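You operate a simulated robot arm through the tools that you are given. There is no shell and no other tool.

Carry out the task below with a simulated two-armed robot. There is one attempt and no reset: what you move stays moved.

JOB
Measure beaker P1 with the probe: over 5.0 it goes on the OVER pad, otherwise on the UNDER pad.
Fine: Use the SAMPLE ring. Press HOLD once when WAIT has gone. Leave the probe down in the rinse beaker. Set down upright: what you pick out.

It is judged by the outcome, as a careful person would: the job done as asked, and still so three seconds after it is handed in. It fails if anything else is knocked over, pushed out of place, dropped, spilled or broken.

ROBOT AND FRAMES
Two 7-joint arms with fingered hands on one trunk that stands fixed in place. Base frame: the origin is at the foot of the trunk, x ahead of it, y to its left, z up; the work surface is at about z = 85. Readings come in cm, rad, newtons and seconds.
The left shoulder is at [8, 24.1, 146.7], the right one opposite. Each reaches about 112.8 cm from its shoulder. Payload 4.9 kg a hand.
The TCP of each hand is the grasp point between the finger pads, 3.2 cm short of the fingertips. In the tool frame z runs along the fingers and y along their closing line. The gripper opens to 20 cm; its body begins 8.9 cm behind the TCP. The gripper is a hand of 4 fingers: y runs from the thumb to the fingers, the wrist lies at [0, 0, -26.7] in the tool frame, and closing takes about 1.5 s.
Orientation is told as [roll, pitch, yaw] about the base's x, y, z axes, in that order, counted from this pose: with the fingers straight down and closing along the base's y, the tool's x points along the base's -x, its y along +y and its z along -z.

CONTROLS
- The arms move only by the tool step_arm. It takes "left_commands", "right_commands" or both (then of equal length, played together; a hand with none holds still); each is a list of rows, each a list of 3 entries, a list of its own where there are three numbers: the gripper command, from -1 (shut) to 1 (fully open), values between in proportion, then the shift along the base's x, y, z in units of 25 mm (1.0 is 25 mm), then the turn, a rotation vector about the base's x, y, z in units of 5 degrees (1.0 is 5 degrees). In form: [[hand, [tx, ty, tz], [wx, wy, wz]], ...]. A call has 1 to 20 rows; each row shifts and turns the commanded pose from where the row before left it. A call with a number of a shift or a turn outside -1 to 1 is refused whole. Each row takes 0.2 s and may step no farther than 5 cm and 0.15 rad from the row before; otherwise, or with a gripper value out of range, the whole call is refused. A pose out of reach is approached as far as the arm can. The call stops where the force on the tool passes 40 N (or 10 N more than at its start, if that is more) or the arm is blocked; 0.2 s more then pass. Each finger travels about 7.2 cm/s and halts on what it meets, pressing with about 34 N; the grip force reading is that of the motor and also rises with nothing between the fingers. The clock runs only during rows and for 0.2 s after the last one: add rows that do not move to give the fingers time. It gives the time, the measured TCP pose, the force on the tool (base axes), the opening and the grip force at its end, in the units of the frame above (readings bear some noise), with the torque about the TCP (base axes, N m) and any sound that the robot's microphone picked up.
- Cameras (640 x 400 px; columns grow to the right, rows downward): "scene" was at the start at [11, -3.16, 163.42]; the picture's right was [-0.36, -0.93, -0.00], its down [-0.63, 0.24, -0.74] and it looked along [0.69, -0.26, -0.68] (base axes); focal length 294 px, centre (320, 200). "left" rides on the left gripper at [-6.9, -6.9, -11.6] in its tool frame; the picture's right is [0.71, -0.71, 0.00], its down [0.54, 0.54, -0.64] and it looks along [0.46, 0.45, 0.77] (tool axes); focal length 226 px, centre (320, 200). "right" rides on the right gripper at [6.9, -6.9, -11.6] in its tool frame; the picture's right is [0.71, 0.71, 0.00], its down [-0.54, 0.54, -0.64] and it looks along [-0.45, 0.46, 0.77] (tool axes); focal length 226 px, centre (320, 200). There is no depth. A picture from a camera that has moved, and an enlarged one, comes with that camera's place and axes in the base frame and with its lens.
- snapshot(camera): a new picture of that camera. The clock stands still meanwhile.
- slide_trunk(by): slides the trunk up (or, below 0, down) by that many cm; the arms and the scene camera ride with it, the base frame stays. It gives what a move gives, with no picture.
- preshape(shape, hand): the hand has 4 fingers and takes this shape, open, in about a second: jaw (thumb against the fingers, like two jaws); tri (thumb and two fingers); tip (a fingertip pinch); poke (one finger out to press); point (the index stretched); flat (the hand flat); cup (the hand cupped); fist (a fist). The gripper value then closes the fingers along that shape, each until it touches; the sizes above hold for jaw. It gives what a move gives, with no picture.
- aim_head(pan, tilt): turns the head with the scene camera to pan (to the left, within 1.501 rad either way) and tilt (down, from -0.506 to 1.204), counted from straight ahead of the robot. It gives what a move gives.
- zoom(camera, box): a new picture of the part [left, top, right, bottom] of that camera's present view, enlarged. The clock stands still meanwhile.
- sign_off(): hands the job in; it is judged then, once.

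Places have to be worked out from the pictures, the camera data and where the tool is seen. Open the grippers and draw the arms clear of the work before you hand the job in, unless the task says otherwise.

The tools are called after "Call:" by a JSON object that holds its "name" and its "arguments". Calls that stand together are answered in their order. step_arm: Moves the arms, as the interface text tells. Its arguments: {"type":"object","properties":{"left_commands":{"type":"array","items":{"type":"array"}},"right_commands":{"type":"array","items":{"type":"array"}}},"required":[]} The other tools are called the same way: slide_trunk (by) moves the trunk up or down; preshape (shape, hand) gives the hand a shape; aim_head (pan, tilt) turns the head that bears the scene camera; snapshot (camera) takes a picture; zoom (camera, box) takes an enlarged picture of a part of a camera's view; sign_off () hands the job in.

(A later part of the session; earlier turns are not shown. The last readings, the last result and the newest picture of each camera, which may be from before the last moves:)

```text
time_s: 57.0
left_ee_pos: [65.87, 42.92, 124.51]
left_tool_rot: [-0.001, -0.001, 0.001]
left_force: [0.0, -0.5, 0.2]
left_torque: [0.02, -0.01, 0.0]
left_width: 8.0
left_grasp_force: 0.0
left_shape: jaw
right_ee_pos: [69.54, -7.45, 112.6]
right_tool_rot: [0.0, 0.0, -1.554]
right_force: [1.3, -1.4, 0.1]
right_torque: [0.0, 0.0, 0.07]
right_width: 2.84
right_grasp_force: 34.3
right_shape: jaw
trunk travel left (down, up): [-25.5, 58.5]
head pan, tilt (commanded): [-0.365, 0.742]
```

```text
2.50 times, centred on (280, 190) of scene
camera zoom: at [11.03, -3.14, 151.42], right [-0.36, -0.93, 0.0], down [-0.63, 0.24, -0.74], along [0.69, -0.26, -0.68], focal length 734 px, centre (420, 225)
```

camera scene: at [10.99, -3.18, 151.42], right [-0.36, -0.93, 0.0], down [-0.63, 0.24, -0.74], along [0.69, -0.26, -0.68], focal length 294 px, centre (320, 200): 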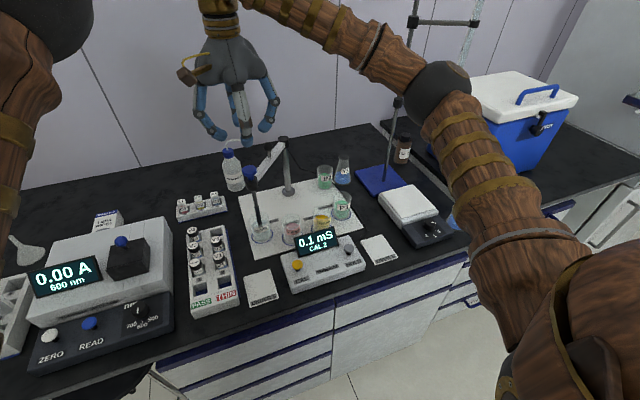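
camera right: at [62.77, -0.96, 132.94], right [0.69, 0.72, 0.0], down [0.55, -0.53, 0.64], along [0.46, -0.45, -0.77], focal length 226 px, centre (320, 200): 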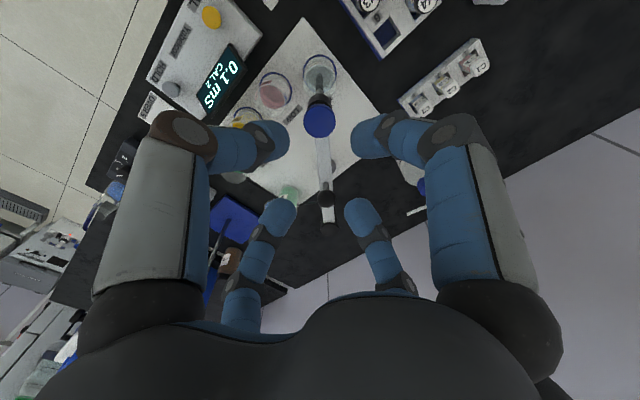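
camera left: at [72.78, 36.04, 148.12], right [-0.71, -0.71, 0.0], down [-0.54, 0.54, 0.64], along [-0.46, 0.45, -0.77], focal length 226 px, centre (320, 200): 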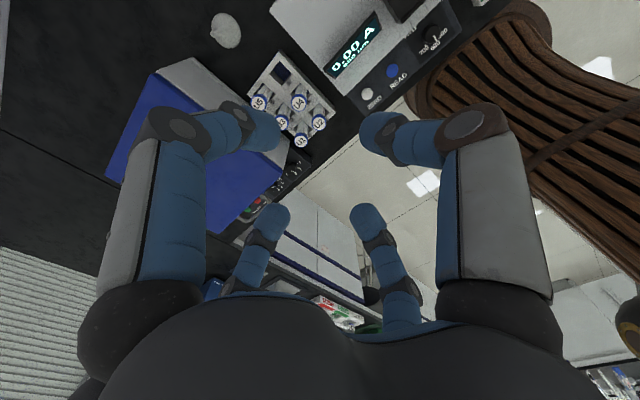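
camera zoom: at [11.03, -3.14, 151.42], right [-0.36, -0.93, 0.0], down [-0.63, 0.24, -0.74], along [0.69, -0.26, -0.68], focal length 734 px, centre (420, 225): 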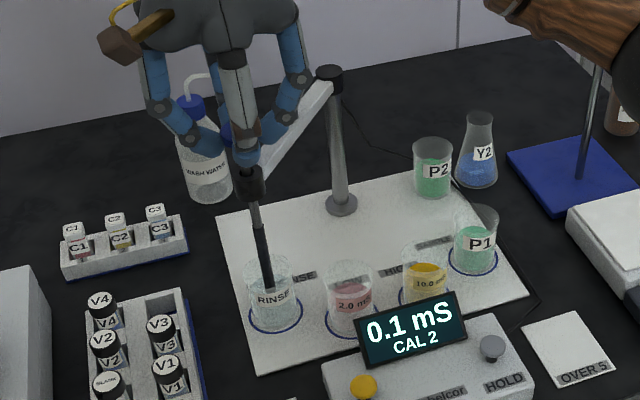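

The probe slides up through the collar while the arm stays. I continue lifting about 5.5 cm and check the tip clears the rinse beaker's rim.

Call:
{"name": "step_arm", "arguments": {"right_commands": [[-0.8, [0, 0, 0.25], [0, 0, 0]], [-0.8, [0, 0, 0.25], [0, 0, 0]], [-0.8, [0, 0, 0.25], [0, 0, 0]], [-0.8, [0, 0, 0.25], [0, 0, 0]], [-0.8, [0, 0, 0.25], [0, 0, 0]], [-0.8, [0, 0, 0.25], [0, 0, 0]], [-0.8, [0, 0, 0.25], [0, 0, 0]], [-0.8, [0, 0, 0.25], [0, 0, 0]], [-0.8, [0, 0, 0.2], [0, 0, 0]]]}}

Call:
{"name": "zoom", "arguments": {"camera": "scene", "box": [200, 110, 360, 270]}}

Call:
{"name": "zoom", "arguments": {"camera": "right", "box": [220, 60, 420, 260]}}

```text
time_s: 59.0
left_ee_pos: [65.76, 42.97, 124.6]
left_tool_rot: [0.002, -0.001, 0.0]
left_force: [-0.4, 0.0, -0.7]
left_torque: [-0.02, -0.03, 0.0]
left_width: 8.05
left_grasp_force: 0.1
left_shape: jaw
right_ee_pos: [69.54, -7.4, 118.19]
right_tool_rot: [0.001, 0.001, -1.552]
right_force: [-0.1, 1.0, 0.2]
right_torque: [0.05, 0.02, 0.05]
right_width: 2.84
right_grasp_force: 34.0
right_shape: jaw
trunk travel left (down, up): [-25.5, 58.5]
head pan, tilt (commanded): [-0.365, 0.742]
```

```text
2.50 times, centred on (280, 190) of scene
camera zoom: at [11.01, -3.11, 151.42], right [-0.36, -0.93, 0.0], down [-0.63, 0.24, -0.74], along [0.69, -0.26, -0.68], focal length 734 px, centre (420, 225)
```

zoom: 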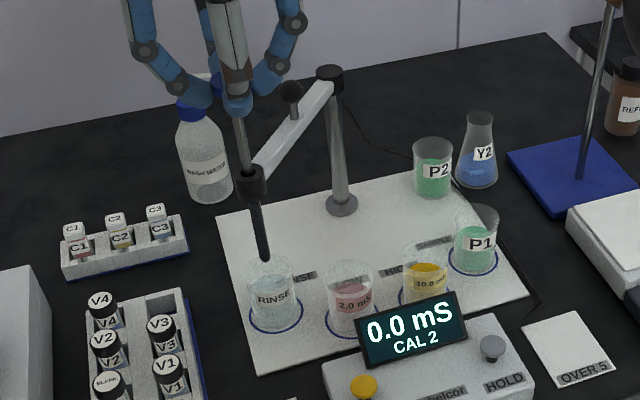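

```text
2.00 times, centred on (320, 160) of right
camera zoom: at [62.32, -0.66, 129.75], right [0.69, 0.72, 0.0], down [0.55, -0.53, 0.64], along [0.46, -0.45, -0.77], focal length 452 px, centre (320, 280)
```

zoom: 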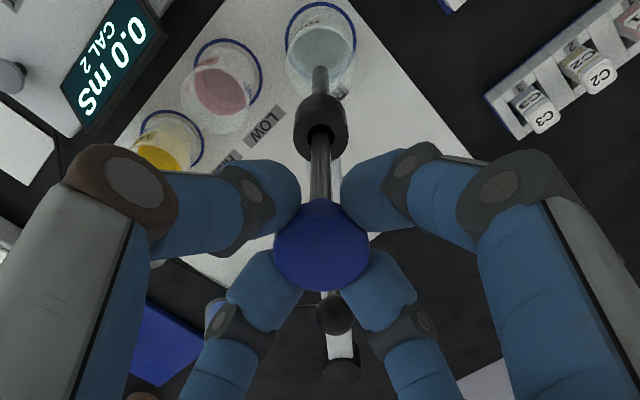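

Display went to 0.0 mS: the probe is out of the water. I zoom in to check the tip's clearance above the rim.

Call:
{"name": "zoom", "arguments": {"camera": "scene", "box": [235, 170, 315, 250]}}

Call:
{"name": "zoom", "arguments": {"camera": "right", "box": [290, 60, 370, 150]}}

```text
5.00 times, centred on (275, 210) of scene
camera zoom: at [11.01, -3.11, 151.42], right [-0.36, -0.93, 0.0], down [-0.63, 0.24, -0.74], along [0.69, -0.26, -0.68], focal length 1469 px, centre (545, 150)
```

zoom: 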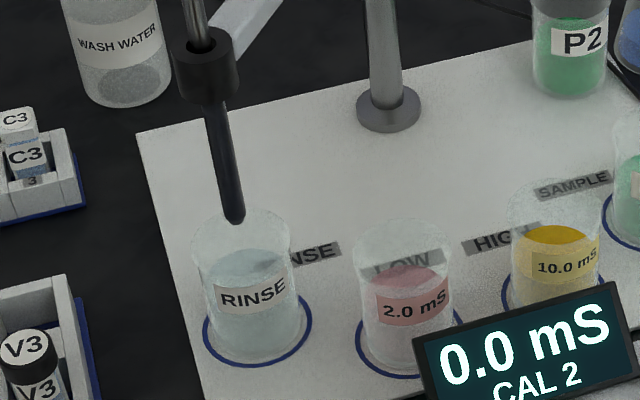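

```text
4.44 times, centred on (330, 105) of right
camera zoom: at [62.32, -0.66, 129.75], right [0.69, 0.72, 0.0], down [0.55, -0.53, 0.64], along [0.46, -0.45, -0.77], focal length 1005 px, centre (276, 622)
```

zoom: 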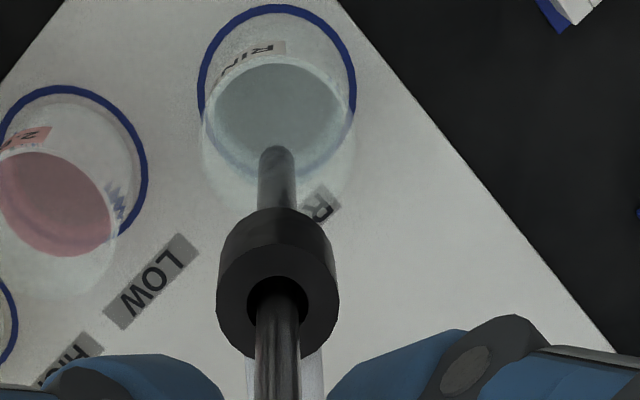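

The tip is only about 1 cm above the rim. I raise about 2.5 cm more in small steps, watching the force for a stop.

Call:
{"name": "step_arm", "arguments": {"right_commands": [[-0.8, [0, 0, 0.2], [0, 0, 0]], [-0.8, [0, 0, 0.2], [0, 0, 0]]]}}

Call:
{"name": "step_arm", "arguments": {"right_commands": [[-0.8, [0, 0, 0.2], [0, 0, 0]], [-0.8, [0, 0, 0.2], [0, 0, 0]]]}}

Call:
{"name": "zoom", "arguments": {"camera": "scene", "box": [200, 100, 320, 250]}}

```text
time_s: 59.7
left_ee_pos: [66.0, 42.92, 124.48]
left_tool_rot: [-0.001, 0.001, 0.0]
left_force: [-0.6, 0.2, 0.8]
left_torque: [0.0, -0.03, 0.0]
left_width: 8.02
left_grasp_force: 0.0
left_shape: jaw
right_ee_pos: [69.51, -7.46, 118.55]
right_tool_rot: [-0.011, -0.004, -1.552]
right_force: [0.8, 0.4, -27.1]
right_torque: [0.09, -0.05, 0.08]
right_width: 2.74
right_grasp_force: 34.1
right_shape: jaw
trunk travel left (down, up): [-25.5, 58.5]
head pan, tilt (commanded): [-0.365, 0.742]
stopped in row 2 (right hand): the force on the tool passed its limit at 41 N (the readings are from after the stop); the commanded pose is now the measured one
```

```text
time_s: 60.1
left_ee_pos: [65.96, 43.05, 124.43]
left_tool_rot: [-0.001, 0.003, -0.001]
left_force: [-0.6, -0.1, -0.3]
left_torque: [-0.01, -0.01, 0.01]
left_width: 8.03
left_grasp_force: 0.0
left_shape: jaw
right_ee_pos: [69.62, -7.42, 118.54]
right_tool_rot: [-0.014, -0.004, -1.552]
right_force: [4.1, -2.2, -24.6]
right_torque: [0.03, -0.16, 0.08]
right_width: 2.76
right_grasp_force: 34.4
right_shape: jaw
trunk travel left (down, up): [-25.5, 58.5]
head pan, tilt (commanded): [-0.365, 0.742]
stopped in row 1 (right hand): the force on the tool passed its limit at 45 N (the readings are from after the stop); the commanded pose is now the measured one
```

```text
2.67 times, centred on (260, 175) of scene
camera zoom: at [11.23, -3.09, 151.42], right [-0.36, -0.93, 0.0], down [-0.63, 0.24, -0.74], along [0.69, -0.26, -0.68], focal length 783 px, centre (480, 267)
```

zoom: 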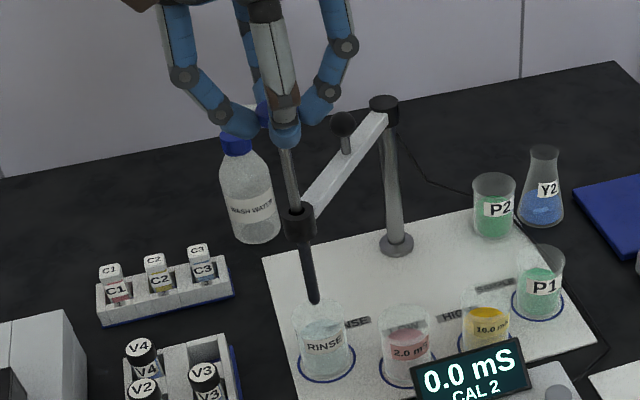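

The slide's end stop is reached at about 7.8 cm lift, with the tip ≈1.5–2 cm above the rims. I ease off 0.2 cm, then begin swinging along the arc about the post (84.8,-20.0), turning the hand with the arm.

Call:
{"name": "step_arm", "arguments": {"right_commands": [[-0.8, [0, 0, -0.07], [0, 0, 0]], [-0.8, [0, 0, 0], [0, 0, 0]]]}}

Call:
{"name": "step_arm", "arguments": {"right_commands": [[-0.8, [-0.335, -0.438, 0], [0, 0, 0.8]], [-0.8, [-0.304, -0.461, 0], [0, 0, 0.8]], [-0.8, [-0.27, -0.48, 0], [0, 0, 0.8]]]}}

Call:
{"name": "zoom", "arguments": {"camera": "scene", "box": [200, 100, 360, 260]}}

```text
time_s: 60.7
left_ee_pos: [66.07, 43.04, 124.43]
left_tool_rot: [0.0, 0.002, 0.0]
left_force: [0.7, -0.2, 0.1]
left_torque: [0.02, 0.01, 0.01]
left_width: 8.02
left_grasp_force: 0.1
left_shape: jaw
right_ee_pos: [69.47, -7.51, 118.4]
right_tool_rot: [-0.012, -0.003, -1.55]
right_force: [2.9, -1.6, -18.0]
right_torque: [-0.01, -0.11, 0.07]
right_width: 2.79
right_grasp_force: 34.6
right_shape: jaw
trunk travel left (down, up): [-25.5, 58.5]
head pan, tilt (commanded): [-0.365, 0.742]
```

```text
time_s: 61.5
left_ee_pos: [66.01, 42.86, 124.46]
left_tool_rot: [0.003, 0.003, 0.001]
left_force: [-0.6, -0.1, 0.4]
left_torque: [0.0, 0.01, 0.02]
left_width: 8.06
left_grasp_force: 0.2
left_shape: jaw
right_ee_pos: [67.22, -10.88, 118.43]
right_tool_rot: [-0.011, -0.004, -1.339]
right_force: [6.1, -2.1, -18.5]
right_torque: [-0.01, -0.2, 0.04]
right_width: 2.76
right_grasp_force: 33.4
right_shape: jaw
trunk travel left (down, up): [-25.5, 58.5]
head pan, tilt (commanded): [-0.365, 0.742]
```

```text
2.50 times, centred on (280, 180) of scene
camera zoom: at [11.3, -3.25, 151.39], right [-0.36, -0.93, 0.0], down [-0.63, 0.24, -0.74], along [0.69, -0.26, -0.68], focal length 734 px, centre (420, 250)
```

zoom: 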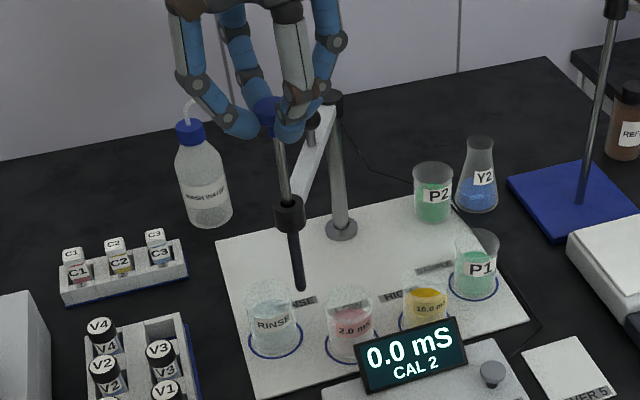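

The arm swings smoothly with the probe; a small inward force shows the path is slightly too wide and still pulling on the stop. I continue with slight corrections.

Call:
{"name": "step_arm", "arguments": {"right_commands": [[-0.8, [-0.217, -0.508, -0.05], [0, 0, 0.8]], [-0.8, [-0.181, -0.518, -0.05], [0, 0, 0.8]], [-0.8, [-0.15, -0.526, 0], [0, 0, 0.8]], [-0.8, [-0.118, -0.536, 0], [0, 0, 0.8]], [-0.8, [-0.08, -0.544, 0], [0, 0, 0.8]]]}}

Call:
{"name": "zoom", "arguments": {"camera": "scene", "box": [200, 100, 360, 260]}}

```text
time_s: 62.7
left_ee_pos: [65.99, 42.85, 124.46]
left_tool_rot: [-0.001, 0.001, 0.002]
left_force: [-1.2, -0.1, 0.2]
left_torque: [0.01, -0.01, -0.07]
left_width: 8.05
left_grasp_force: 0.0
left_shape: jaw
right_ee_pos: [65.14, -17.49, 118.39]
right_tool_rot: [-0.01, -0.003, -0.989]
right_force: [4.9, 0.2, 2.2]
right_torque: [0.08, -0.12, 0.1]
right_width: 2.79
right_grasp_force: 33.5
right_shape: jaw
trunk travel left (down, up): [-25.5, 58.5]
head pan, tilt (commanded): [-0.365, 0.742]
```

```text
2.50 times, centred on (280, 180) of scene
camera zoom: at [11.06, -3.19, 151.42], right [-0.36, -0.93, 0.0], down [-0.63, 0.24, -0.74], along [0.69, -0.26, -0.68], focal length 734 px, centre (420, 250)
```

zoom: 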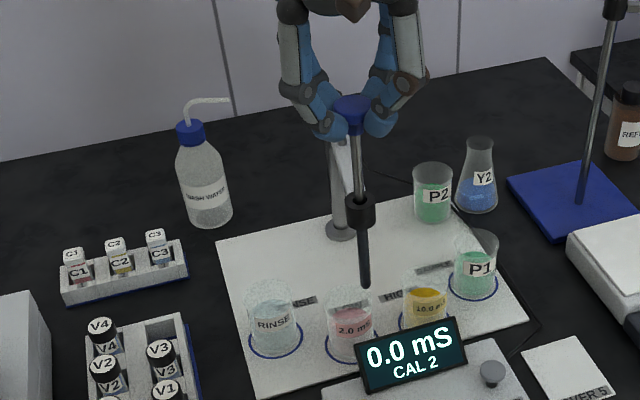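

Forces are small. I continue the swing over rows 9–15.

Call:
{"name": "step_arm", "arguments": {"right_commands": [[-0.8, [-0.035, -0.549, 0], [0, 0, 0.8]], [-0.8, [0.0, -0.551, 0], [0, 0, 0.8]], [-0.8, [0.034, -0.551, 0], [0, 0, 0.8]], [-0.8, [0.073, -0.547, 0], [0, 0, 0.8]], [-0.8, [0.107, -0.542, 0], [0, 0, 0.8]], [-0.8, [0.144, -0.534, 0], [0, 0, 0.8]], [-0.8, [0.18, -0.522, 0], [0, 0, 0.8]]]}}

Call:
{"name": "zoom", "arguments": {"camera": "scene", "box": [220, 100, 380, 260]}}

```text
time_s: 64.3
left_ee_pos: [65.82, 42.87, 124.6]
left_tool_rot: [0.001, 0.0, -0.001]
left_force: [0.0, 0.3, -0.8]
left_torque: [-0.04, -0.01, -0.01]
left_width: 8.07
left_grasp_force: 0.1
left_shape: jaw
right_ee_pos: [66.43, -27.08, 118.41]
right_tool_rot: [-0.009, -0.001, -0.501]
right_force: [-2.6, -0.4, 0.9]
right_torque: [0.01, 0.08, 0.07]
right_width: 2.79
right_grasp_force: 34.3
right_shape: jaw
trunk travel left (down, up): [-25.5, 58.5]
head pan, tilt (commanded): [-0.365, 0.742]
```

```text
2.50 times, centred on (300, 180) of scene
camera zoom: at [10.96, -3.21, 151.43], right [-0.36, -0.93, 0.0], down [-0.63, 0.24, -0.74], along [0.69, -0.26, -0.68], focal length 734 px, centre (370, 250)
```

zoom: 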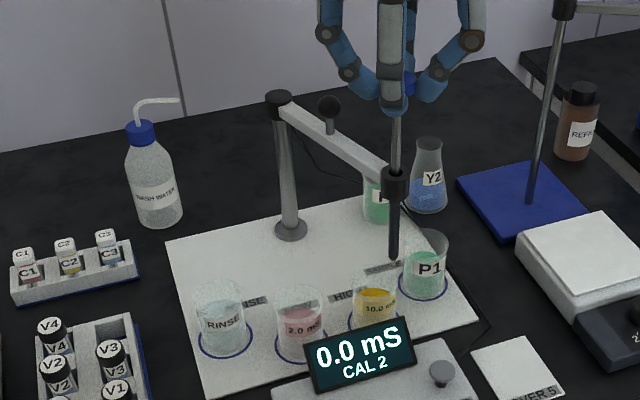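

The swing goes well; about 18° remain to the SAMPLE position. I complete it.

Call:
{"name": "step_arm", "arguments": {"right_commands": [[-0.8, [0.21, -0.507, 0], [0, 0, 0.8]], [-0.8, [0.246, -0.491, 0], [0, 0, 0.8]], [-0.8, [0.28, -0.472, 0], [0, 0, 0.8]], [-0.8, [0.312, -0.451, 0], [0, 0, 0.8]], [-0.8, [0.188, -0.239, 0], [0, 0, 0.44]], [-0.8, [0, 0, 0], [0, 0, 0]]]}}

Call:
{"name": "zoom", "arguments": {"camera": "scene", "box": [280, 130, 400, 250]}}

Call:
{"name": "zoom", "arguments": {"camera": "right", "box": [220, 40, 420, 240]}}

```text
time_s: 65.7
left_ee_pos: [65.88, 43.03, 124.65]
left_tool_rot: [0.001, 0.001, 0.002]
left_force: [-0.3, 0.3, -0.3]
left_torque: [-0.01, 0.0, 0.0]
left_width: 8.03
left_grasp_force: 0.0
left_shape: jaw
right_ee_pos: [69.51, -32.43, 118.41]
right_tool_rot: [-0.01, -0.004, -0.184]
right_force: [-4.9, -3.3, 0.3]
right_torque: [-0.06, 0.18, 0.06]
right_width: 2.78
right_grasp_force: 34.1
right_shape: jaw
trunk travel left (down, up): [-25.5, 58.5]
head pan, tilt (commanded): [-0.365, 0.742]
```

```text
3.33 times, centred on (340, 190) of scene
camera zoom: at [10.92, -3.2, 151.43], right [-0.36, -0.93, 0.0], down [-0.63, 0.24, -0.74], along [0.69, -0.26, -0.68], focal length 979 px, centre (253, 233)
```

zoom: 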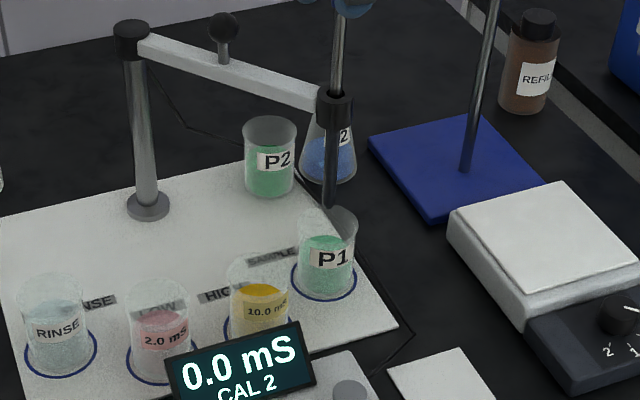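

```text
2.00 times, centred on (320, 140) of right
camera zoom: at [61.34, -37.8, 130.04], right [-0.57, 0.82, -0.01], down [0.63, 0.44, 0.64], along [0.53, 0.36, -0.77], focal length 452 px, centre (320, 320)
```

zoom: 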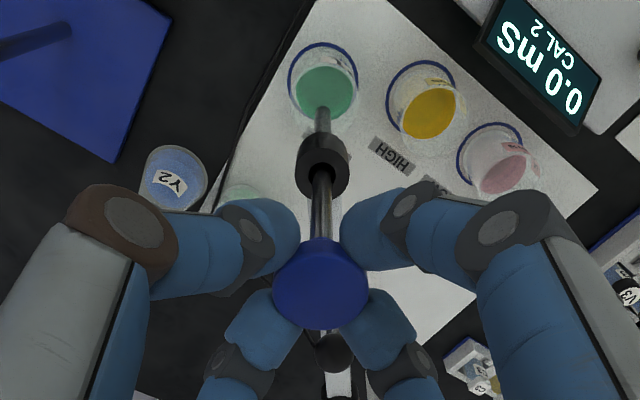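

The probe is centred above P1. I lower it about 7.5 cm into the beaker.

Call:
{"name": "step_arm", "arguments": {"right_commands": [[-0.8, [0, 0, -0.25], [0, 0, 0]], [-0.8, [0, 0, -0.25], [0, 0, 0]], [-0.8, [0, 0, -0.25], [0, 0, 0]], [-0.8, [0, 0, -0.25], [0, 0, 0]], [-0.8, [0, 0, -0.25], [0, 0, 0]], [-0.8, [0, 0, -0.25], [0, 0, 0]]]}}

Call:
{"name": "zoom", "arguments": {"camera": "scene", "box": [280, 130, 400, 250]}}

```text
time_s: 67.1
left_ee_pos: [65.73, 43.0, 124.55]
left_tool_rot: [0.001, -0.001, -0.001]
left_force: [0.4, 0.6, -0.3]
left_torque: [0.01, 0.0, 0.01]
left_width: 8.07
left_grasp_force: 0.0
left_shape: jaw
right_ee_pos: [69.39, -32.32, 114.79]
right_tool_rot: [-0.011, -0.004, -0.183]
right_force: [-4.0, -4.0, 0.3]
right_torque: [-0.09, 0.14, 0.04]
right_width: 2.8
right_grasp_force: 33.6
right_shape: jaw
trunk travel left (down, up): [-25.5, 58.5]
head pan, tilt (commanded): [-0.365, 0.742]
```

```text
3.33 times, centred on (340, 190) of scene
camera zoom: at [10.95, -3.21, 151.43], right [-0.36, -0.93, 0.0], down [-0.63, 0.24, -0.74], along [0.69, -0.26, -0.68], focal length 979 px, centre (253, 233)
```

zoom: 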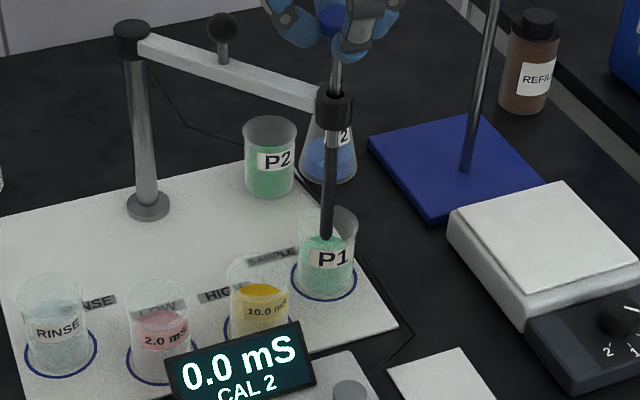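

The probe is inside P1's rim, just above the liquid. I lower the remaining ~4 cm.

Call:
{"name": "step_arm", "arguments": {"right_commands": [[-0.8, [0, 0, -0.25], [0, 0, 0]], [-0.8, [0, 0, -0.25], [0, 0, 0]], [-0.8, [0, 0, -0.25], [0, 0, 0]], [-0.8, [0, 0, -0.25], [0, 0, 0]], [-0.8, [0, 0, -0.25], [0, 0, 0]], [-0.8, [0, 0, -0.2], [0, 0, 0]], [-0.8, [0, 0, -0.1], [0, 0, 0]]]}}

Call:
{"name": "zoom", "arguments": {"camera": "scene", "box": [280, 130, 400, 270]}}

```text
time_s: 68.7
left_ee_pos: [65.78, 43.11, 124.64]
left_tool_rot: [0.0, -0.001, -0.001]
left_force: [0.0, 0.3, 1.0]
left_torque: [0.03, -0.02, -0.02]
left_width: 8.05
left_grasp_force: 0.1
left_shape: jaw
right_ee_pos: [69.34, -32.33, 110.8]
right_tool_rot: [-0.01, -0.001, -0.185]
right_force: [-3.4, -3.5, -1.7]
right_torque: [-0.08, 0.09, 0.05]
right_width: 2.78
right_grasp_force: 34.0
right_shape: jaw
trunk travel left (down, up): [-25.5, 58.5]
head pan, tilt (commanded): [-0.365, 0.742]
```

```text
2.86 times, centred on (340, 200) of scene
camera zoom: at [10.97, -3.19, 151.42], right [-0.36, -0.93, 0.0], down [-0.63, 0.24, -0.74], along [0.69, -0.26, -0.68], focal length 839 px, centre (263, 200)
```

zoom: 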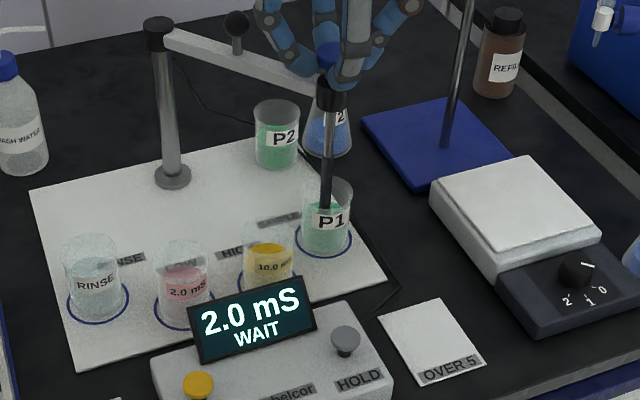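

The meter shows "2.0 mS WAIT" and is settling. I release the cap slowly, leaving the probe down in P1, then rise.

Call:
{"name": "step_arm", "arguments": {"right_commands": [[-0.7, [0, 0, 0], [0, 0, 0]], [-0.65, [0, 0, 0], [0, 0, 0]], [-0.58, [0, 0, 0], [0, 0, 0]], [-0.5, [0, 0, 0], [0, 0, 0]], [-0.42, [0, 0, 0], [0, 0, 0]], [-0.35, [0, 0, 0], [0, 0, 0]], [-0.3, [0, 0, 0], [0, 0, 0]], [-0.3, [0, 0, 0], [0, 0, 0]]]}}

Call:
{"name": "zoom", "arguments": {"camera": "scene", "box": [280, 130, 400, 270]}}

Call:
{"name": "zoom", "arguments": {"camera": "right", "box": [220, 40, 420, 240]}}

```text
time_s: 70.5
left_ee_pos: [65.86, 43.02, 124.54]
left_tool_rot: [0.001, 0.001, 0.0]
left_force: [0.7, -0.1, 0.3]
left_torque: [-0.01, 0.02, 0.0]
left_width: 8.04
left_grasp_force: 0.1
left_shape: jaw
right_ee_pos: [69.42, -32.32, 110.91]
right_tool_rot: [-0.01, -0.003, -0.184]
right_force: [-0.1, 0.3, -0.5]
right_torque: [-0.01, -0.01, -0.01]
right_width: 6.97
right_grasp_force: 0.1
right_shape: jaw
trunk travel left (down, up): [-25.5, 58.5]
head pan, tilt (commanded): [-0.365, 0.742]
```

```text
2.86 times, centred on (340, 200) of scene
camera zoom: at [11.0, -3.13, 151.42], right [-0.36, -0.93, 0.0], down [-0.63, 0.24, -0.74], along [0.69, -0.26, -0.68], focal length 839 px, centre (263, 200)
```

zoom: 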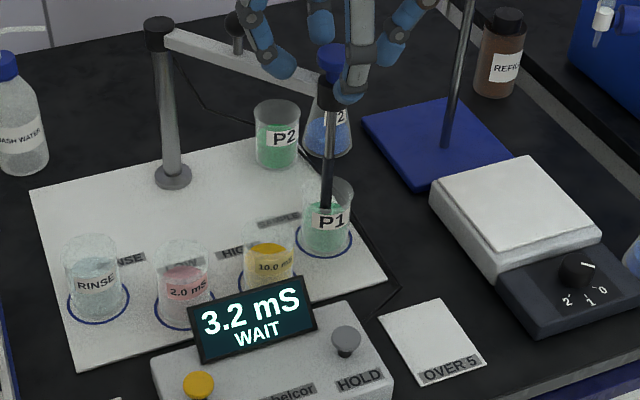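

```text
2.00 times, centred on (320, 140) of right
camera zoom: at [61.3, -37.68, 122.5], right [-0.56, 0.83, -0.01], down [0.63, 0.44, 0.64], along [0.53, 0.36, -0.77], focal length 452 px, centre (320, 320)
```

zoom: 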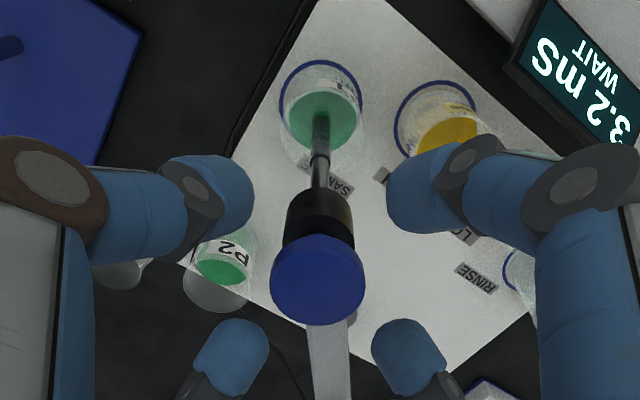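

Fully released; the probe stays down and the reading is climbing (3.2 mS, WAIT). I raise the hand clear, and zoom on the meter to refine the HOLD button's position.

Call:
{"name": "step_arm", "arguments": {"right_commands": [[-0.3, [0, 0, 0.5], [0, 0, 0]], [-0.3, [0, 0, 0.6], [0, 0, 0]], [-0.3, [0, 0, 0.6], [0, 0, 0]], [-0.3, [0, 0, 0.6], [0, 0, 0]], [-0.3, [0, 0, 0.6], [0, 0, 0]], [-0.3, [0, 0, 0.6], [0, 0, 0]], [-0.3, [0, 0, 0.6], [0, 0, 0]], [-0.3, [0, 0, 0.6], [0, 0, 0]]]}}

Call:
{"name": "zoom", "arguments": {"camera": "scene", "box": [275, 210, 375, 300]}}

Call:
{"name": "snapshot", "arguments": {"camera": "right"}}

```text
time_s: 72.3
left_ee_pos: [65.96, 42.96, 124.56]
left_tool_rot: [0.001, -0.001, 0.0]
left_force: [0.0, 0.4, -1.2]
left_torque: [0.04, 0.0, -0.04]
left_width: 8.04
left_grasp_force: 0.1
left_shape: jaw
right_ee_pos: [69.57, -32.38, 122.54]
right_tool_rot: [-0.009, -0.003, -0.185]
right_force: [0.7, 0.5, 0.3]
right_torque: [-0.04, 0.0, -0.02]
right_width: 6.97
right_grasp_force: 0.1
right_shape: jaw
trunk travel left (down, up): [-25.5, 58.5]
head pan, tilt (commanded): [-0.365, 0.742]
```

```text
4.44 times, centred on (325, 255) of scene
camera zoom: at [10.96, -3.1, 151.42], right [-0.36, -0.93, 0.0], down [-0.63, 0.24, -0.74], along [0.69, -0.26, -0.68], focal length 1306 px, centre (298, -44)
```

zoom: 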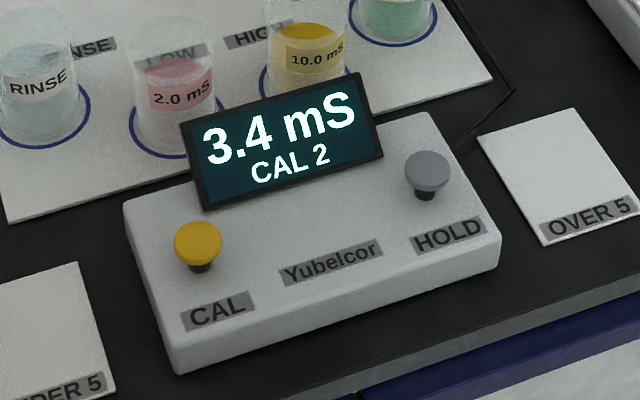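

```text
taken
camera right: at [61.34, -37.72, 134.19], right [-0.56, 0.82, -0.01], down [0.63, 0.44, 0.64], along [0.53, 0.36, -0.77], focal length 226 px, centre (320, 200)
```

right: 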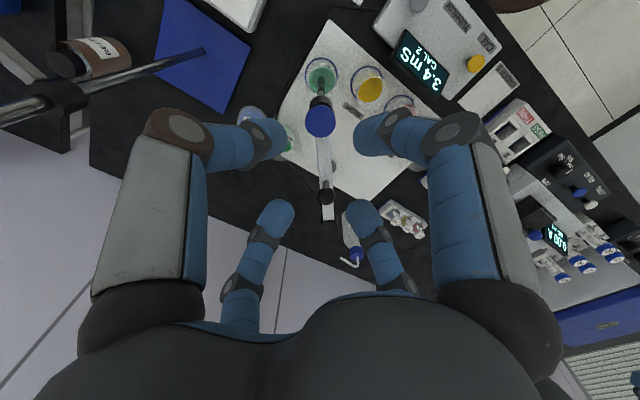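

WAIT has gone: the reading is steady at 3.4 mS (CAL 2). Now I shape the right hand to poke and move over HOLD (≈53.0,-27.3, top ≈90.7).

Call:
{"name": "preshape", "arguments": {"shape": "poke", "hand": "right"}}

Call:
{"name": "step_arm", "arguments": {"right_commands": [[0, [-0.829, 0.254, 0], [0, 0, 0]], [0, [-0.829, 0.254, 0], [0, 0, 0]], [0, [-0.829, 0.254, 0], [0, 0, 0]], [0, [-0.829, 0.254, 0], [0, 0, 0]], [0, [-0.829, 0.254, 0], [0, 0, 0]], [0, [-0.829, 0.254, 0], [0, 0, 0]], [0, [-0.829, 0.254, 0], [0, 0, 0]], [0, [-0.829, 0.254, 0], [0, 0, 0]], [0, [0, 0, -0.8], [0, 0, 0]], [0, [0, 0, -0.8], [0, 0, 0]], [0, [0, 0, -0.8], [0, 0, 0]], [0, [0, 0, -0.8], [0, 0, 0]], [0, [0, 0, 0], [0, 0, 0]]]}}

Call:
{"name": "snapshot", "arguments": {"camera": "scene"}}

Call:
{"name": "snapshot", "arguments": {"camera": "right"}}

```text
time_s: 73.2
left_ee_pos: [65.87, 43.03, 124.51]
left_tool_rot: [-0.001, 0.0, 0.0]
left_force: [-0.4, -0.1, -0.7]
left_torque: [-0.04, 0.03, 0.0]
left_width: 8.03
left_grasp_force: 0.1
left_shape: jaw
right_ee_pos: [69.58, -32.35, 122.52]
right_tool_rot: [-0.01, -0.002, -0.185]
right_force: [-0.6, -0.2, -0.5]
right_torque: [0.01, -0.02, 0.0]
right_width: 0.01
right_grasp_force: 0.1
right_shape: poke
trunk travel left (down, up): [-25.5, 58.5]
head pan, tilt (commanded): [-0.365, 0.742]
```

```text
time_s: 76.0
left_ee_pos: [65.82, 43.12, 124.49]
left_tool_rot: [0.001, -0.001, 0.0]
left_force: [0.0, -0.4, -0.2]
left_torque: [-0.02, -0.04, 0.02]
left_width: 8.04
left_grasp_force: 0.1
left_shape: jaw
right_ee_pos: [52.98, -27.34, 114.54]
right_tool_rot: [-0.012, -0.005, -0.185]
right_force: [0.0, 0.0, 0.0]
right_torque: [0.0, -0.02, 0.01]
right_width: 0.0
right_grasp_force: 0.1
right_shape: poke
trunk travel left (down, up): [-25.5, 58.5]
head pan, tilt (commanded): [-0.365, 0.742]
```

```text
taken
camera scene: at [10.96, -3.1, 151.43], right [-0.36, -0.93, 0.0], down [-0.63, 0.24, -0.74], along [0.69, -0.26, -0.68], focal length 294 px, centre (320, 200)
```

scene: 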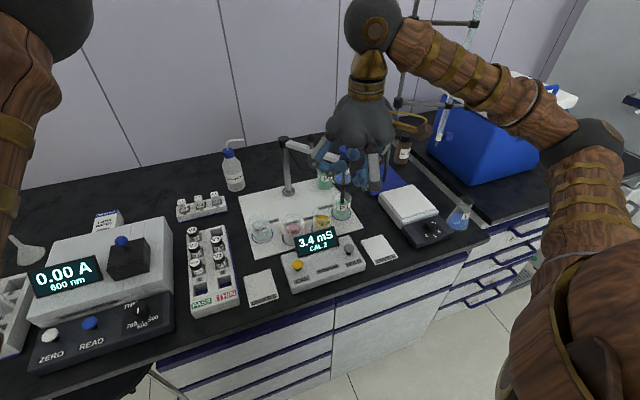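

```text
taken
camera right: at [44.74, -32.67, 126.15], right [-0.56, 0.83, -0.01], down [0.63, 0.44, 0.64], along [0.53, 0.35, -0.77], focal length 226 px, centre (320, 200)
```

right: 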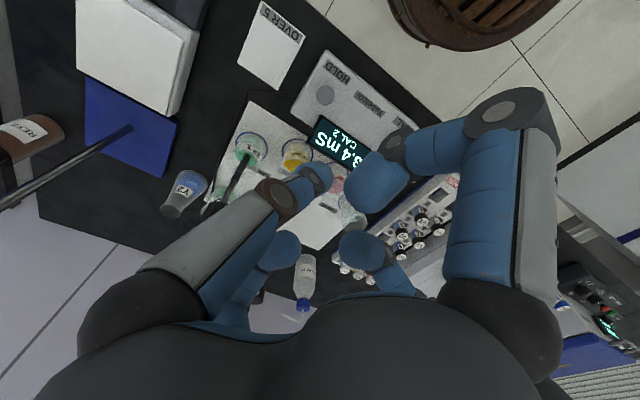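

HOLD shows nearly on the tool axis in the wrist view. I zoom to refine before descending.

Call:
{"name": "zoom", "arguments": {"camera": "right", "box": [260, 40, 400, 200]}}

Call:
{"name": "zoom", "arguments": {"camera": "scene", "box": [290, 130, 410, 280]}}

```text
2.50 times, centred on (330, 120) of right
camera zoom: at [44.74, -32.67, 126.15], right [-0.56, 0.83, -0.01], down [0.63, 0.44, 0.64], along [0.53, 0.35, -0.77], focal length 565 px, centre (295, 400)
```

zoom: 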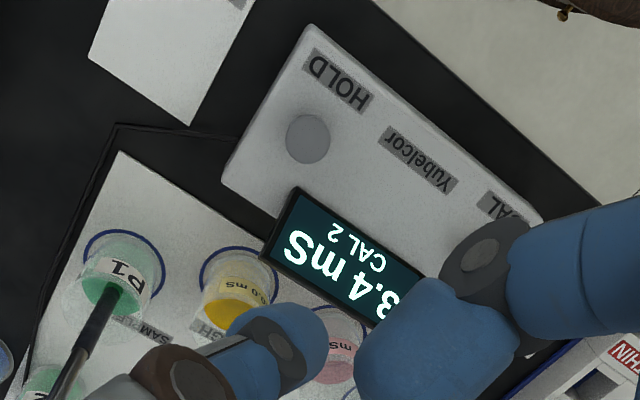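

```text
2.67 times, centred on (350, 205) of scene
camera zoom: at [10.96, -3.1, 151.43], right [-0.36, -0.93, 0.0], down [-0.63, 0.24, -0.74], along [0.69, -0.26, -0.68], focal length 783 px, centre (240, 187)
```

zoom: 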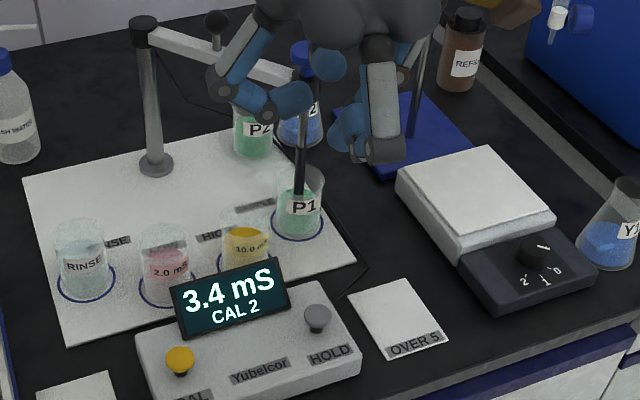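

HOLD comes out at ≈(52.7,-27.05). I correct, level the hand and descend to about 1.3 cm above the button.

Call:
{"name": "step_arm", "arguments": {"right_commands": [[0, [-0.045, 0.055, -0.6], [0.07, 0.03, 0]], [0, [-0.045, 0.055, -0.8], [0.07, 0.03, 0]], [0, [0, 0, -0.8], [0, 0, 0]], [0, [0, 0, -0.8], [0, 0, 0]], [0, [0, 0, -0.8], [0, 0, 0]], [0, [0, 0, -0.8], [0, 0, 0]], [0, [0, 0, -0.8], [0, 0, 0]], [0, [0, 0, -0.8], [0, 0, 0]], [0, [0, 0, -0.8], [0, 0, 0]], [0, [0, 0, -0.5], [0, 0, 0]], [0, [0, 0, 0], [0, 0, 0]]]}}

Call:
{"name": "zoom", "arguments": {"camera": "right", "box": [220, 80, 420, 260]}}

Call:
{"name": "zoom", "arguments": {"camera": "scene", "box": [270, 170, 410, 310]}}

```text
time_s: 78.4
left_ee_pos: [65.85, 42.93, 124.51]
left_tool_rot: [0.002, 0.0, 0.0]
left_force: [-0.9, 0.2, 0.0]
left_torque: [-0.01, 0.0, 0.01]
left_width: 8.04
left_grasp_force: 0.1
left_shape: jaw
right_ee_pos: [52.65, -27.02, 95.78]
right_tool_rot: [-0.002, 0.006, -0.185]
right_force: [0.4, 0.2, 0.5]
right_torque: [-0.01, -0.03, 0.0]
right_width: 0.01
right_grasp_force: 0.0
right_shape: poke
trunk travel left (down, up): [-25.5, 58.5]
head pan, tilt (commanded): [-0.365, 0.742]
```

```text
2.22 times, centred on (320, 170) of right
camera zoom: at [44.53, -32.47, 107.53], right [-0.56, 0.83, 0.0], down [0.63, 0.43, 0.64], along [0.53, 0.36, -0.77], focal length 502 px, centre (320, 267)
```

zoom: 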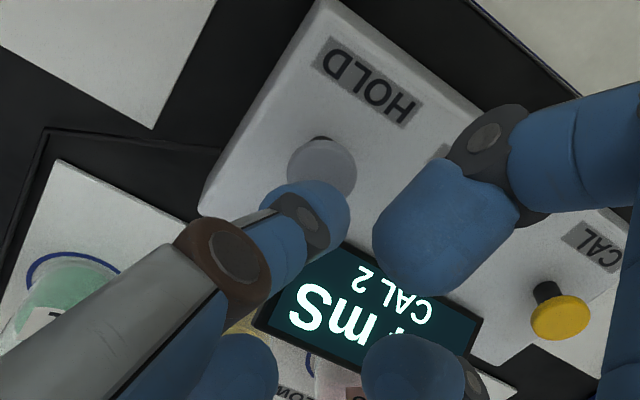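

```text
2.86 times, centred on (340, 240) of scene
camera zoom: at [10.99, -3.12, 151.42], right [-0.36, -0.93, 0.0], down [-0.63, 0.24, -0.74], along [0.69, -0.26, -0.68], focal length 839 px, centre (263, 86)
```

zoom: 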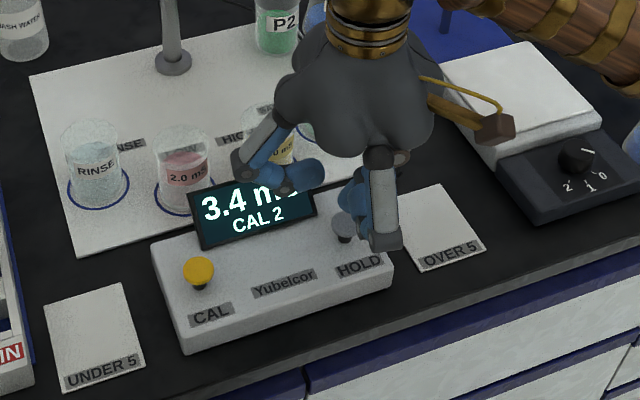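

The fingertip hovers ~1.5–2 cm above the button with display clear. I go down in small steps until contact shows.

Call:
{"name": "step_arm", "arguments": {"right_commands": [[0, [-0.06, -0.04, -0.2], [0, 0, 0]], [0, [0, 0, -0.2], [0, 0, 0]], [0, [0, 0, -0.15], [0, 0, 0]]]}}

Call:
{"name": "zoom", "arguments": {"camera": "scene", "box": [290, 200, 390, 280]}}

Call:
{"name": "zoom", "arguments": {"camera": "right", "box": [220, 80, 420, 260]}}

```text
time_s: 79.2
left_ee_pos: [65.89, 43.0, 124.52]
left_tool_rot: [0.0, 0.002, 0.0]
left_force: [-0.5, 0.2, 0.6]
left_torque: [-0.01, 0.0, -0.01]
left_width: 8.02
left_grasp_force: 0.1
left_shape: jaw
right_ee_pos: [52.64, -27.11, 94.46]
right_tool_rot: [0.002, 0.004, -0.185]
right_force: [0.1, 0.5, -0.8]
right_torque: [-0.05, -0.02, 0.02]
right_width: 0.0
right_grasp_force: 0.0
right_shape: poke
trunk travel left (down, up): [-25.5, 58.5]
head pan, tilt (commanded): [-0.365, 0.742]
```

```text
5.00 times, centred on (340, 240) of scene
camera zoom: at [11.0, -3.14, 151.42], right [-0.36, -0.93, 0.0], down [-0.63, 0.24, -0.74], along [0.69, -0.26, -0.68], focal length 1469 px, centre (220, 0)
```

zoom: 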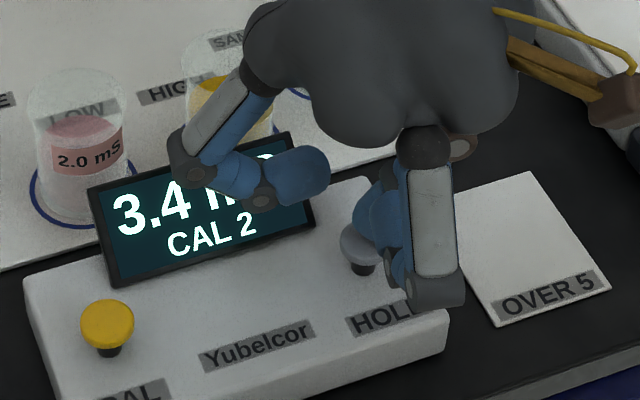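

```text
2.22 times, centred on (320, 170) of right
camera zoom: at [44.49, -32.63, 106.14], right [-0.56, 0.83, 0.0], down [0.63, 0.43, 0.64], along [0.53, 0.36, -0.77], focal length 502 px, centre (320, 267)
```

zoom: 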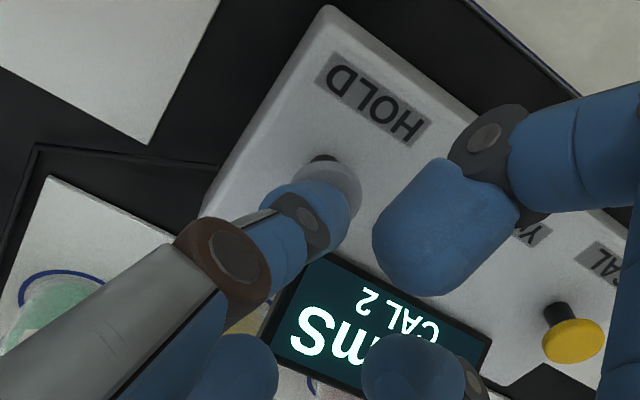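

The fingertip is right on the button's centre, about at contact. I press down in fine steps.

Call:
{"name": "step_arm", "arguments": {"right_commands": [[0, [0, 0, -0.1], [0, 0, 0]], [0, [0, 0, -0.1], [0, 0, 0]]]}}

Call:
{"name": "zoom", "arguments": {"camera": "scene", "box": [290, 200, 390, 280]}}

```text
time_s: 79.8
left_ee_pos: [65.85, 43.01, 124.62]
left_tool_rot: [0.002, 0.0, -0.002]
left_force: [0.6, 0.1, -0.4]
left_torque: [0.03, -0.02, -0.02]
left_width: 8.02
left_grasp_force: 0.1
left_shape: jaw
right_ee_pos: [52.56, -27.16, 93.88]
right_tool_rot: [0.001, 0.004, -0.185]
right_force: [0.0, -0.2, 1.4]
right_torque: [0.0, -0.04, 0.01]
right_width: 0.0
right_grasp_force: 0.1
right_shape: poke
trunk travel left (down, up): [-25.5, 58.5]
head pan, tilt (commanded): [-0.365, 0.742]
```

```text
5.00 times, centred on (340, 240) of scene
camera zoom: at [10.99, -3.13, 151.43], right [-0.36, -0.93, 0.0], down [-0.63, 0.24, -0.74], along [0.69, -0.26, -0.68], focal length 1469 px, centre (220, 0)
```

zoom: 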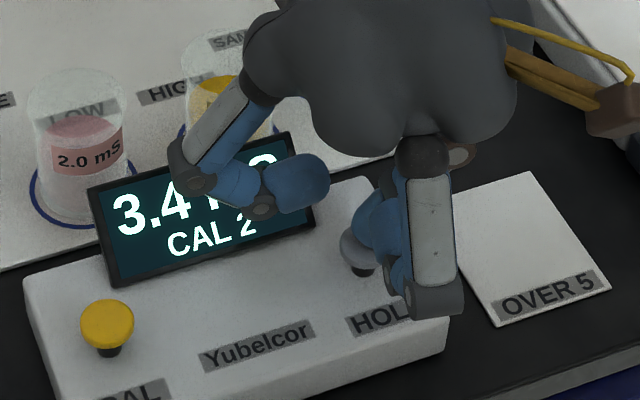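

A faint contact maybe; the display is unchanged. I continue pressing in fine steps.

Call:
{"name": "step_arm", "arguments": {"right_commands": [[0, [0, 0, -0.08], [0, 0, 0]], [0, [0, 0, -0.08], [0, 0, 0]]]}}

Call:
{"name": "zoom", "arguments": {"camera": "scene", "box": [290, 200, 390, 280]}}

```text
time_s: 80.4
left_ee_pos: [65.96, 42.96, 124.52]
left_tool_rot: [0.001, -0.002, -0.002]
left_force: [0.1, 0.4, -0.7]
left_torque: [-0.02, 0.0, -0.01]
left_width: 8.04
left_grasp_force: 0.0
left_shape: jaw
right_ee_pos: [52.6, -27.21, 93.59]
right_tool_rot: [0.0, 0.004, -0.186]
right_force: [0.1, -1.4, 2.4]
right_torque: [0.02, -0.03, 0.01]
right_width: 0.0
right_grasp_force: 0.1
right_shape: poke
trunk travel left (down, up): [-25.5, 58.5]
head pan, tilt (commanded): [-0.365, 0.742]
```

```text
5.00 times, centred on (340, 240) of scene
camera zoom: at [10.98, -3.13, 151.43], right [-0.36, -0.93, 0.0], down [-0.63, 0.24, -0.74], along [0.69, -0.26, -0.68], focal length 1469 px, centre (220, 0)
```

zoom: 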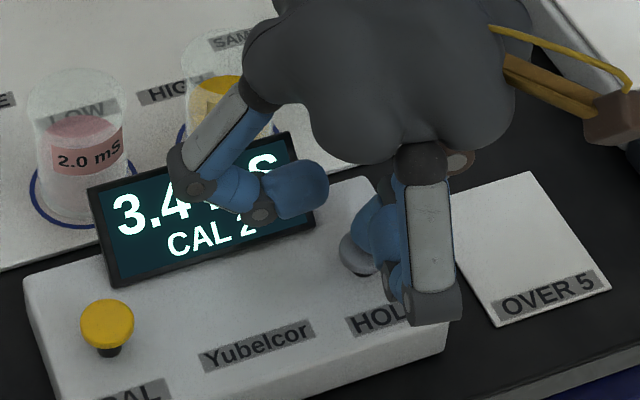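

Contact is now clear (2.4 N and rising). I press a little farther.

Call:
{"name": "step_arm", "arguments": {"right_commands": [[0, [0, 0, -0.08], [0, 0, 0]], [0, [0, 0, -0.08], [0, 0, 0]]]}}

Call:
{"name": "zoom", "arguments": {"camera": "scene", "box": [290, 200, 390, 280]}}

```text
time_s: 81.0
left_ee_pos: [65.81, 43.05, 124.57]
left_tool_rot: [-0.001, 0.0, -0.001]
left_force: [-1.0, -0.3, -0.4]
left_torque: [-0.01, 0.03, -0.01]
left_width: 8.03
left_grasp_force: 0.0
left_shape: jaw
right_ee_pos: [52.5, -27.23, 93.02]
right_tool_rot: [0.002, 0.006, -0.184]
right_force: [-0.2, -0.9, 3.0]
right_torque: [-0.02, -0.01, 0.03]
right_width: 0.01
right_grasp_force: 0.1
right_shape: poke
trunk travel left (down, up): [-25.5, 58.5]
head pan, tilt (commanded): [-0.365, 0.742]
heard: click
```

```text
5.00 times, centred on (340, 240) of scene
camera zoom: at [10.98, -3.13, 151.43], right [-0.36, -0.93, 0.0], down [-0.63, 0.24, -0.74], along [0.69, -0.26, -0.68], focal length 1469 px, centre (220, 0)
```

zoom: 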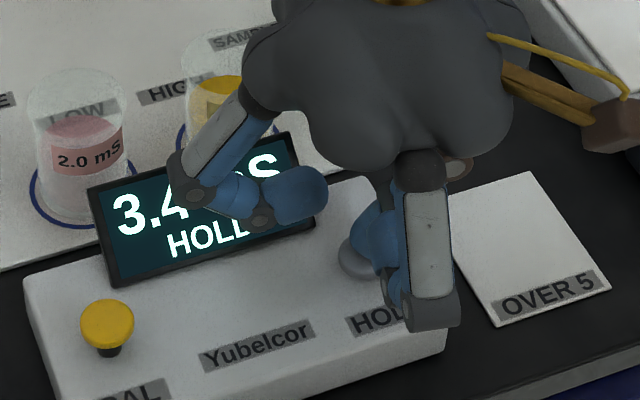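

Click heard and the display shows "3.4 … HOLD". I retract straight up, pressing no further.

Call:
{"name": "step_arm", "arguments": {"right_commands": [[0, [0, 0, 0.4], [0, 0, 0]], [0, [0, 0, 0.8], [0, 0, 0]], [0, [0, 0, 0.8], [0, 0, 0]], [0, [0, 0, 0.8], [0, 0, 0]], [0, [0, 0, 0.8], [0, 0, 0]], [0, [0, 0, 0.8], [0, 0, 0]], [0, [0, 0, 0.8], [0, 0, 0]], [0, [0, 0, 0.8], [0, 0, 0]], [0, [0, 0, 0.8], [0, 0, 0]], [0, [0, 0, 0.8], [0, 0, 0]], [0, [0, 0, 0.8], [0, 0, 0]], [0, [0, 0, 0.8], [0, 0, 0]], [0, [0, 0, 0.8], [0, 0, 0]], [0, [0, 0, 0.8], [0, 0, 0]], [0, [0, 0, 0.8], [0, 0, 0]]]}}

Call:
{"name": "zoom", "arguments": {"camera": "scene", "box": [220, 110, 400, 290]}}

```text
time_s: 84.2
left_ee_pos: [65.75, 43.08, 124.45]
left_tool_rot: [0.001, 0.001, 0.001]
left_force: [0.3, -0.3, -0.6]
left_torque: [-0.02, 0.0, 0.0]
left_width: 8.05
left_grasp_force: 0.1
left_shape: jaw
right_ee_pos: [52.46, -27.18, 122.16]
right_tool_rot: [0.002, 0.003, -0.186]
right_force: [-0.5, 1.2, -0.4]
right_torque: [0.01, 0.0, -0.02]
right_width: 0.0
right_grasp_force: 0.1
right_shape: poke
trunk travel left (down, up): [-25.5, 58.5]
head pan, tilt (commanded): [-0.365, 0.742]
```

```text
2.22 times, centred on (310, 200) of scene
camera zoom: at [10.95, -3.09, 151.42], right [-0.36, -0.93, 0.0], down [-0.63, 0.24, -0.74], along [0.69, -0.26, -0.68], focal length 653 px, centre (342, 200)
```

zoom: 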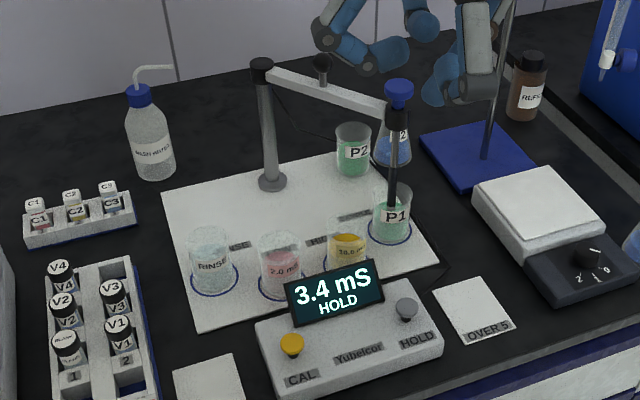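

HOLD is set at 3.4 mS – not over 5.0, so P1 belongs on UNDER. Now I return the probe: back to jaw shape and over the cap at (69.4,-32.3).

Call:
{"name": "preshape", "arguments": {"shape": "jaw", "hand": "right"}}

Call:
{"name": "step_arm", "arguments": {"right_commands": [[-0.3, [0.7, -0.21, 0], [0, 0, 0]], [-0.3, [0.85, -0.26, 0], [0, 0, 0]], [-0.3, [0.85, -0.26, 0], [0, 0, 0]], [-0.3, [0.85, -0.26, 0], [0, 0, 0]], [-0.3, [0.85, -0.26, 0], [0, 0, 0]], [-0.3, [0.85, -0.26, 0], [0, 0, 0]], [-0.3, [0.85, -0.26, 0], [0, 0, 0]], [-0.3, [0.95, -0.28, 0], [0, 0, 0]], [-0.3, [0, 0, 0], [0, 0, 0]]]}}

Call:
{"name": "zoom", "arguments": {"camera": "right", "box": [220, 40, 420, 240]}}

Call:
{"name": "zoom", "arguments": {"camera": "scene", "box": [280, 70, 400, 220]}}

```text
time_s: 85.1
left_ee_pos: [65.8, 42.98, 124.57]
left_tool_rot: [0.0, -0.001, 0.001]
left_force: [0.5, 0.2, -0.3]
left_torque: [-0.01, -0.02, 0.02]
left_width: 8.03
left_grasp_force: 0.2
left_shape: jaw
right_ee_pos: [52.61, -27.34, 121.96]
right_tool_rot: [0.002, 0.004, -0.183]
right_force: [0.0, 0.6, -0.5]
right_torque: [-0.01, 0.0, -0.03]
right_width: 19.98
right_grasp_force: 0.1
right_shape: jaw
trunk travel left (down, up): [-25.5, 58.5]
head pan, tilt (commanded): [-0.365, 0.742]
```

```text
time_s: 87.1
left_ee_pos: [65.83, 42.96, 124.58]
left_tool_rot: [0.001, 0.001, 0.001]
left_force: [-0.2, -0.4, -0.7]
left_torque: [0.02, -0.04, 0.02]
left_width: 8.02
left_grasp_force: 0.1
left_shape: jaw
right_ee_pos: [69.5, -32.25, 122.21]
right_tool_rot: [-0.001, 0.004, -0.184]
right_force: [0.7, 0.5, -0.8]
right_torque: [0.05, 0.02, 0.01]
right_width: 7.03
right_grasp_force: 0.1
right_shape: jaw
trunk travel left (down, up): [-25.5, 58.5]
head pan, tilt (commanded): [-0.365, 0.742]
```

```text
2.00 times, centred on (320, 140) of right
camera zoom: at [61.4, -37.76, 133.83], right [-0.56, 0.83, 0.0], down [0.63, 0.43, 0.64], along [0.53, 0.36, -0.77], focal length 452 px, centre (320, 320)
```

zoom: 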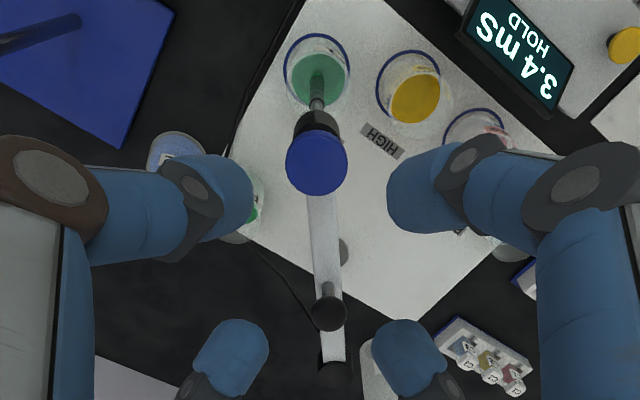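

```text
2.67 times, centred on (340, 145) of scene
camera zoom: at [10.94, -3.15, 151.43], right [-0.36, -0.93, 0.0], down [-0.63, 0.24, -0.74], along [0.69, -0.26, -0.68], focal length 783 px, centre (267, 347)
```

zoom: 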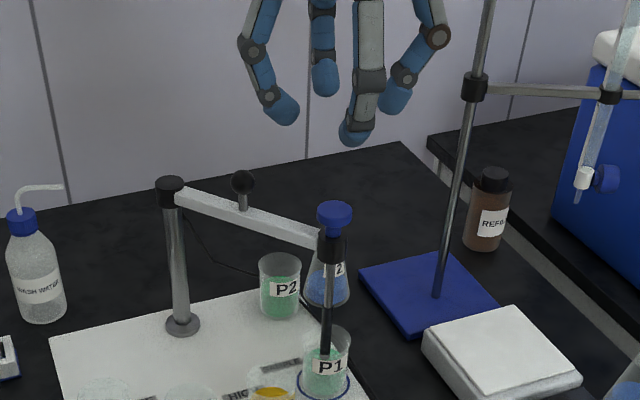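

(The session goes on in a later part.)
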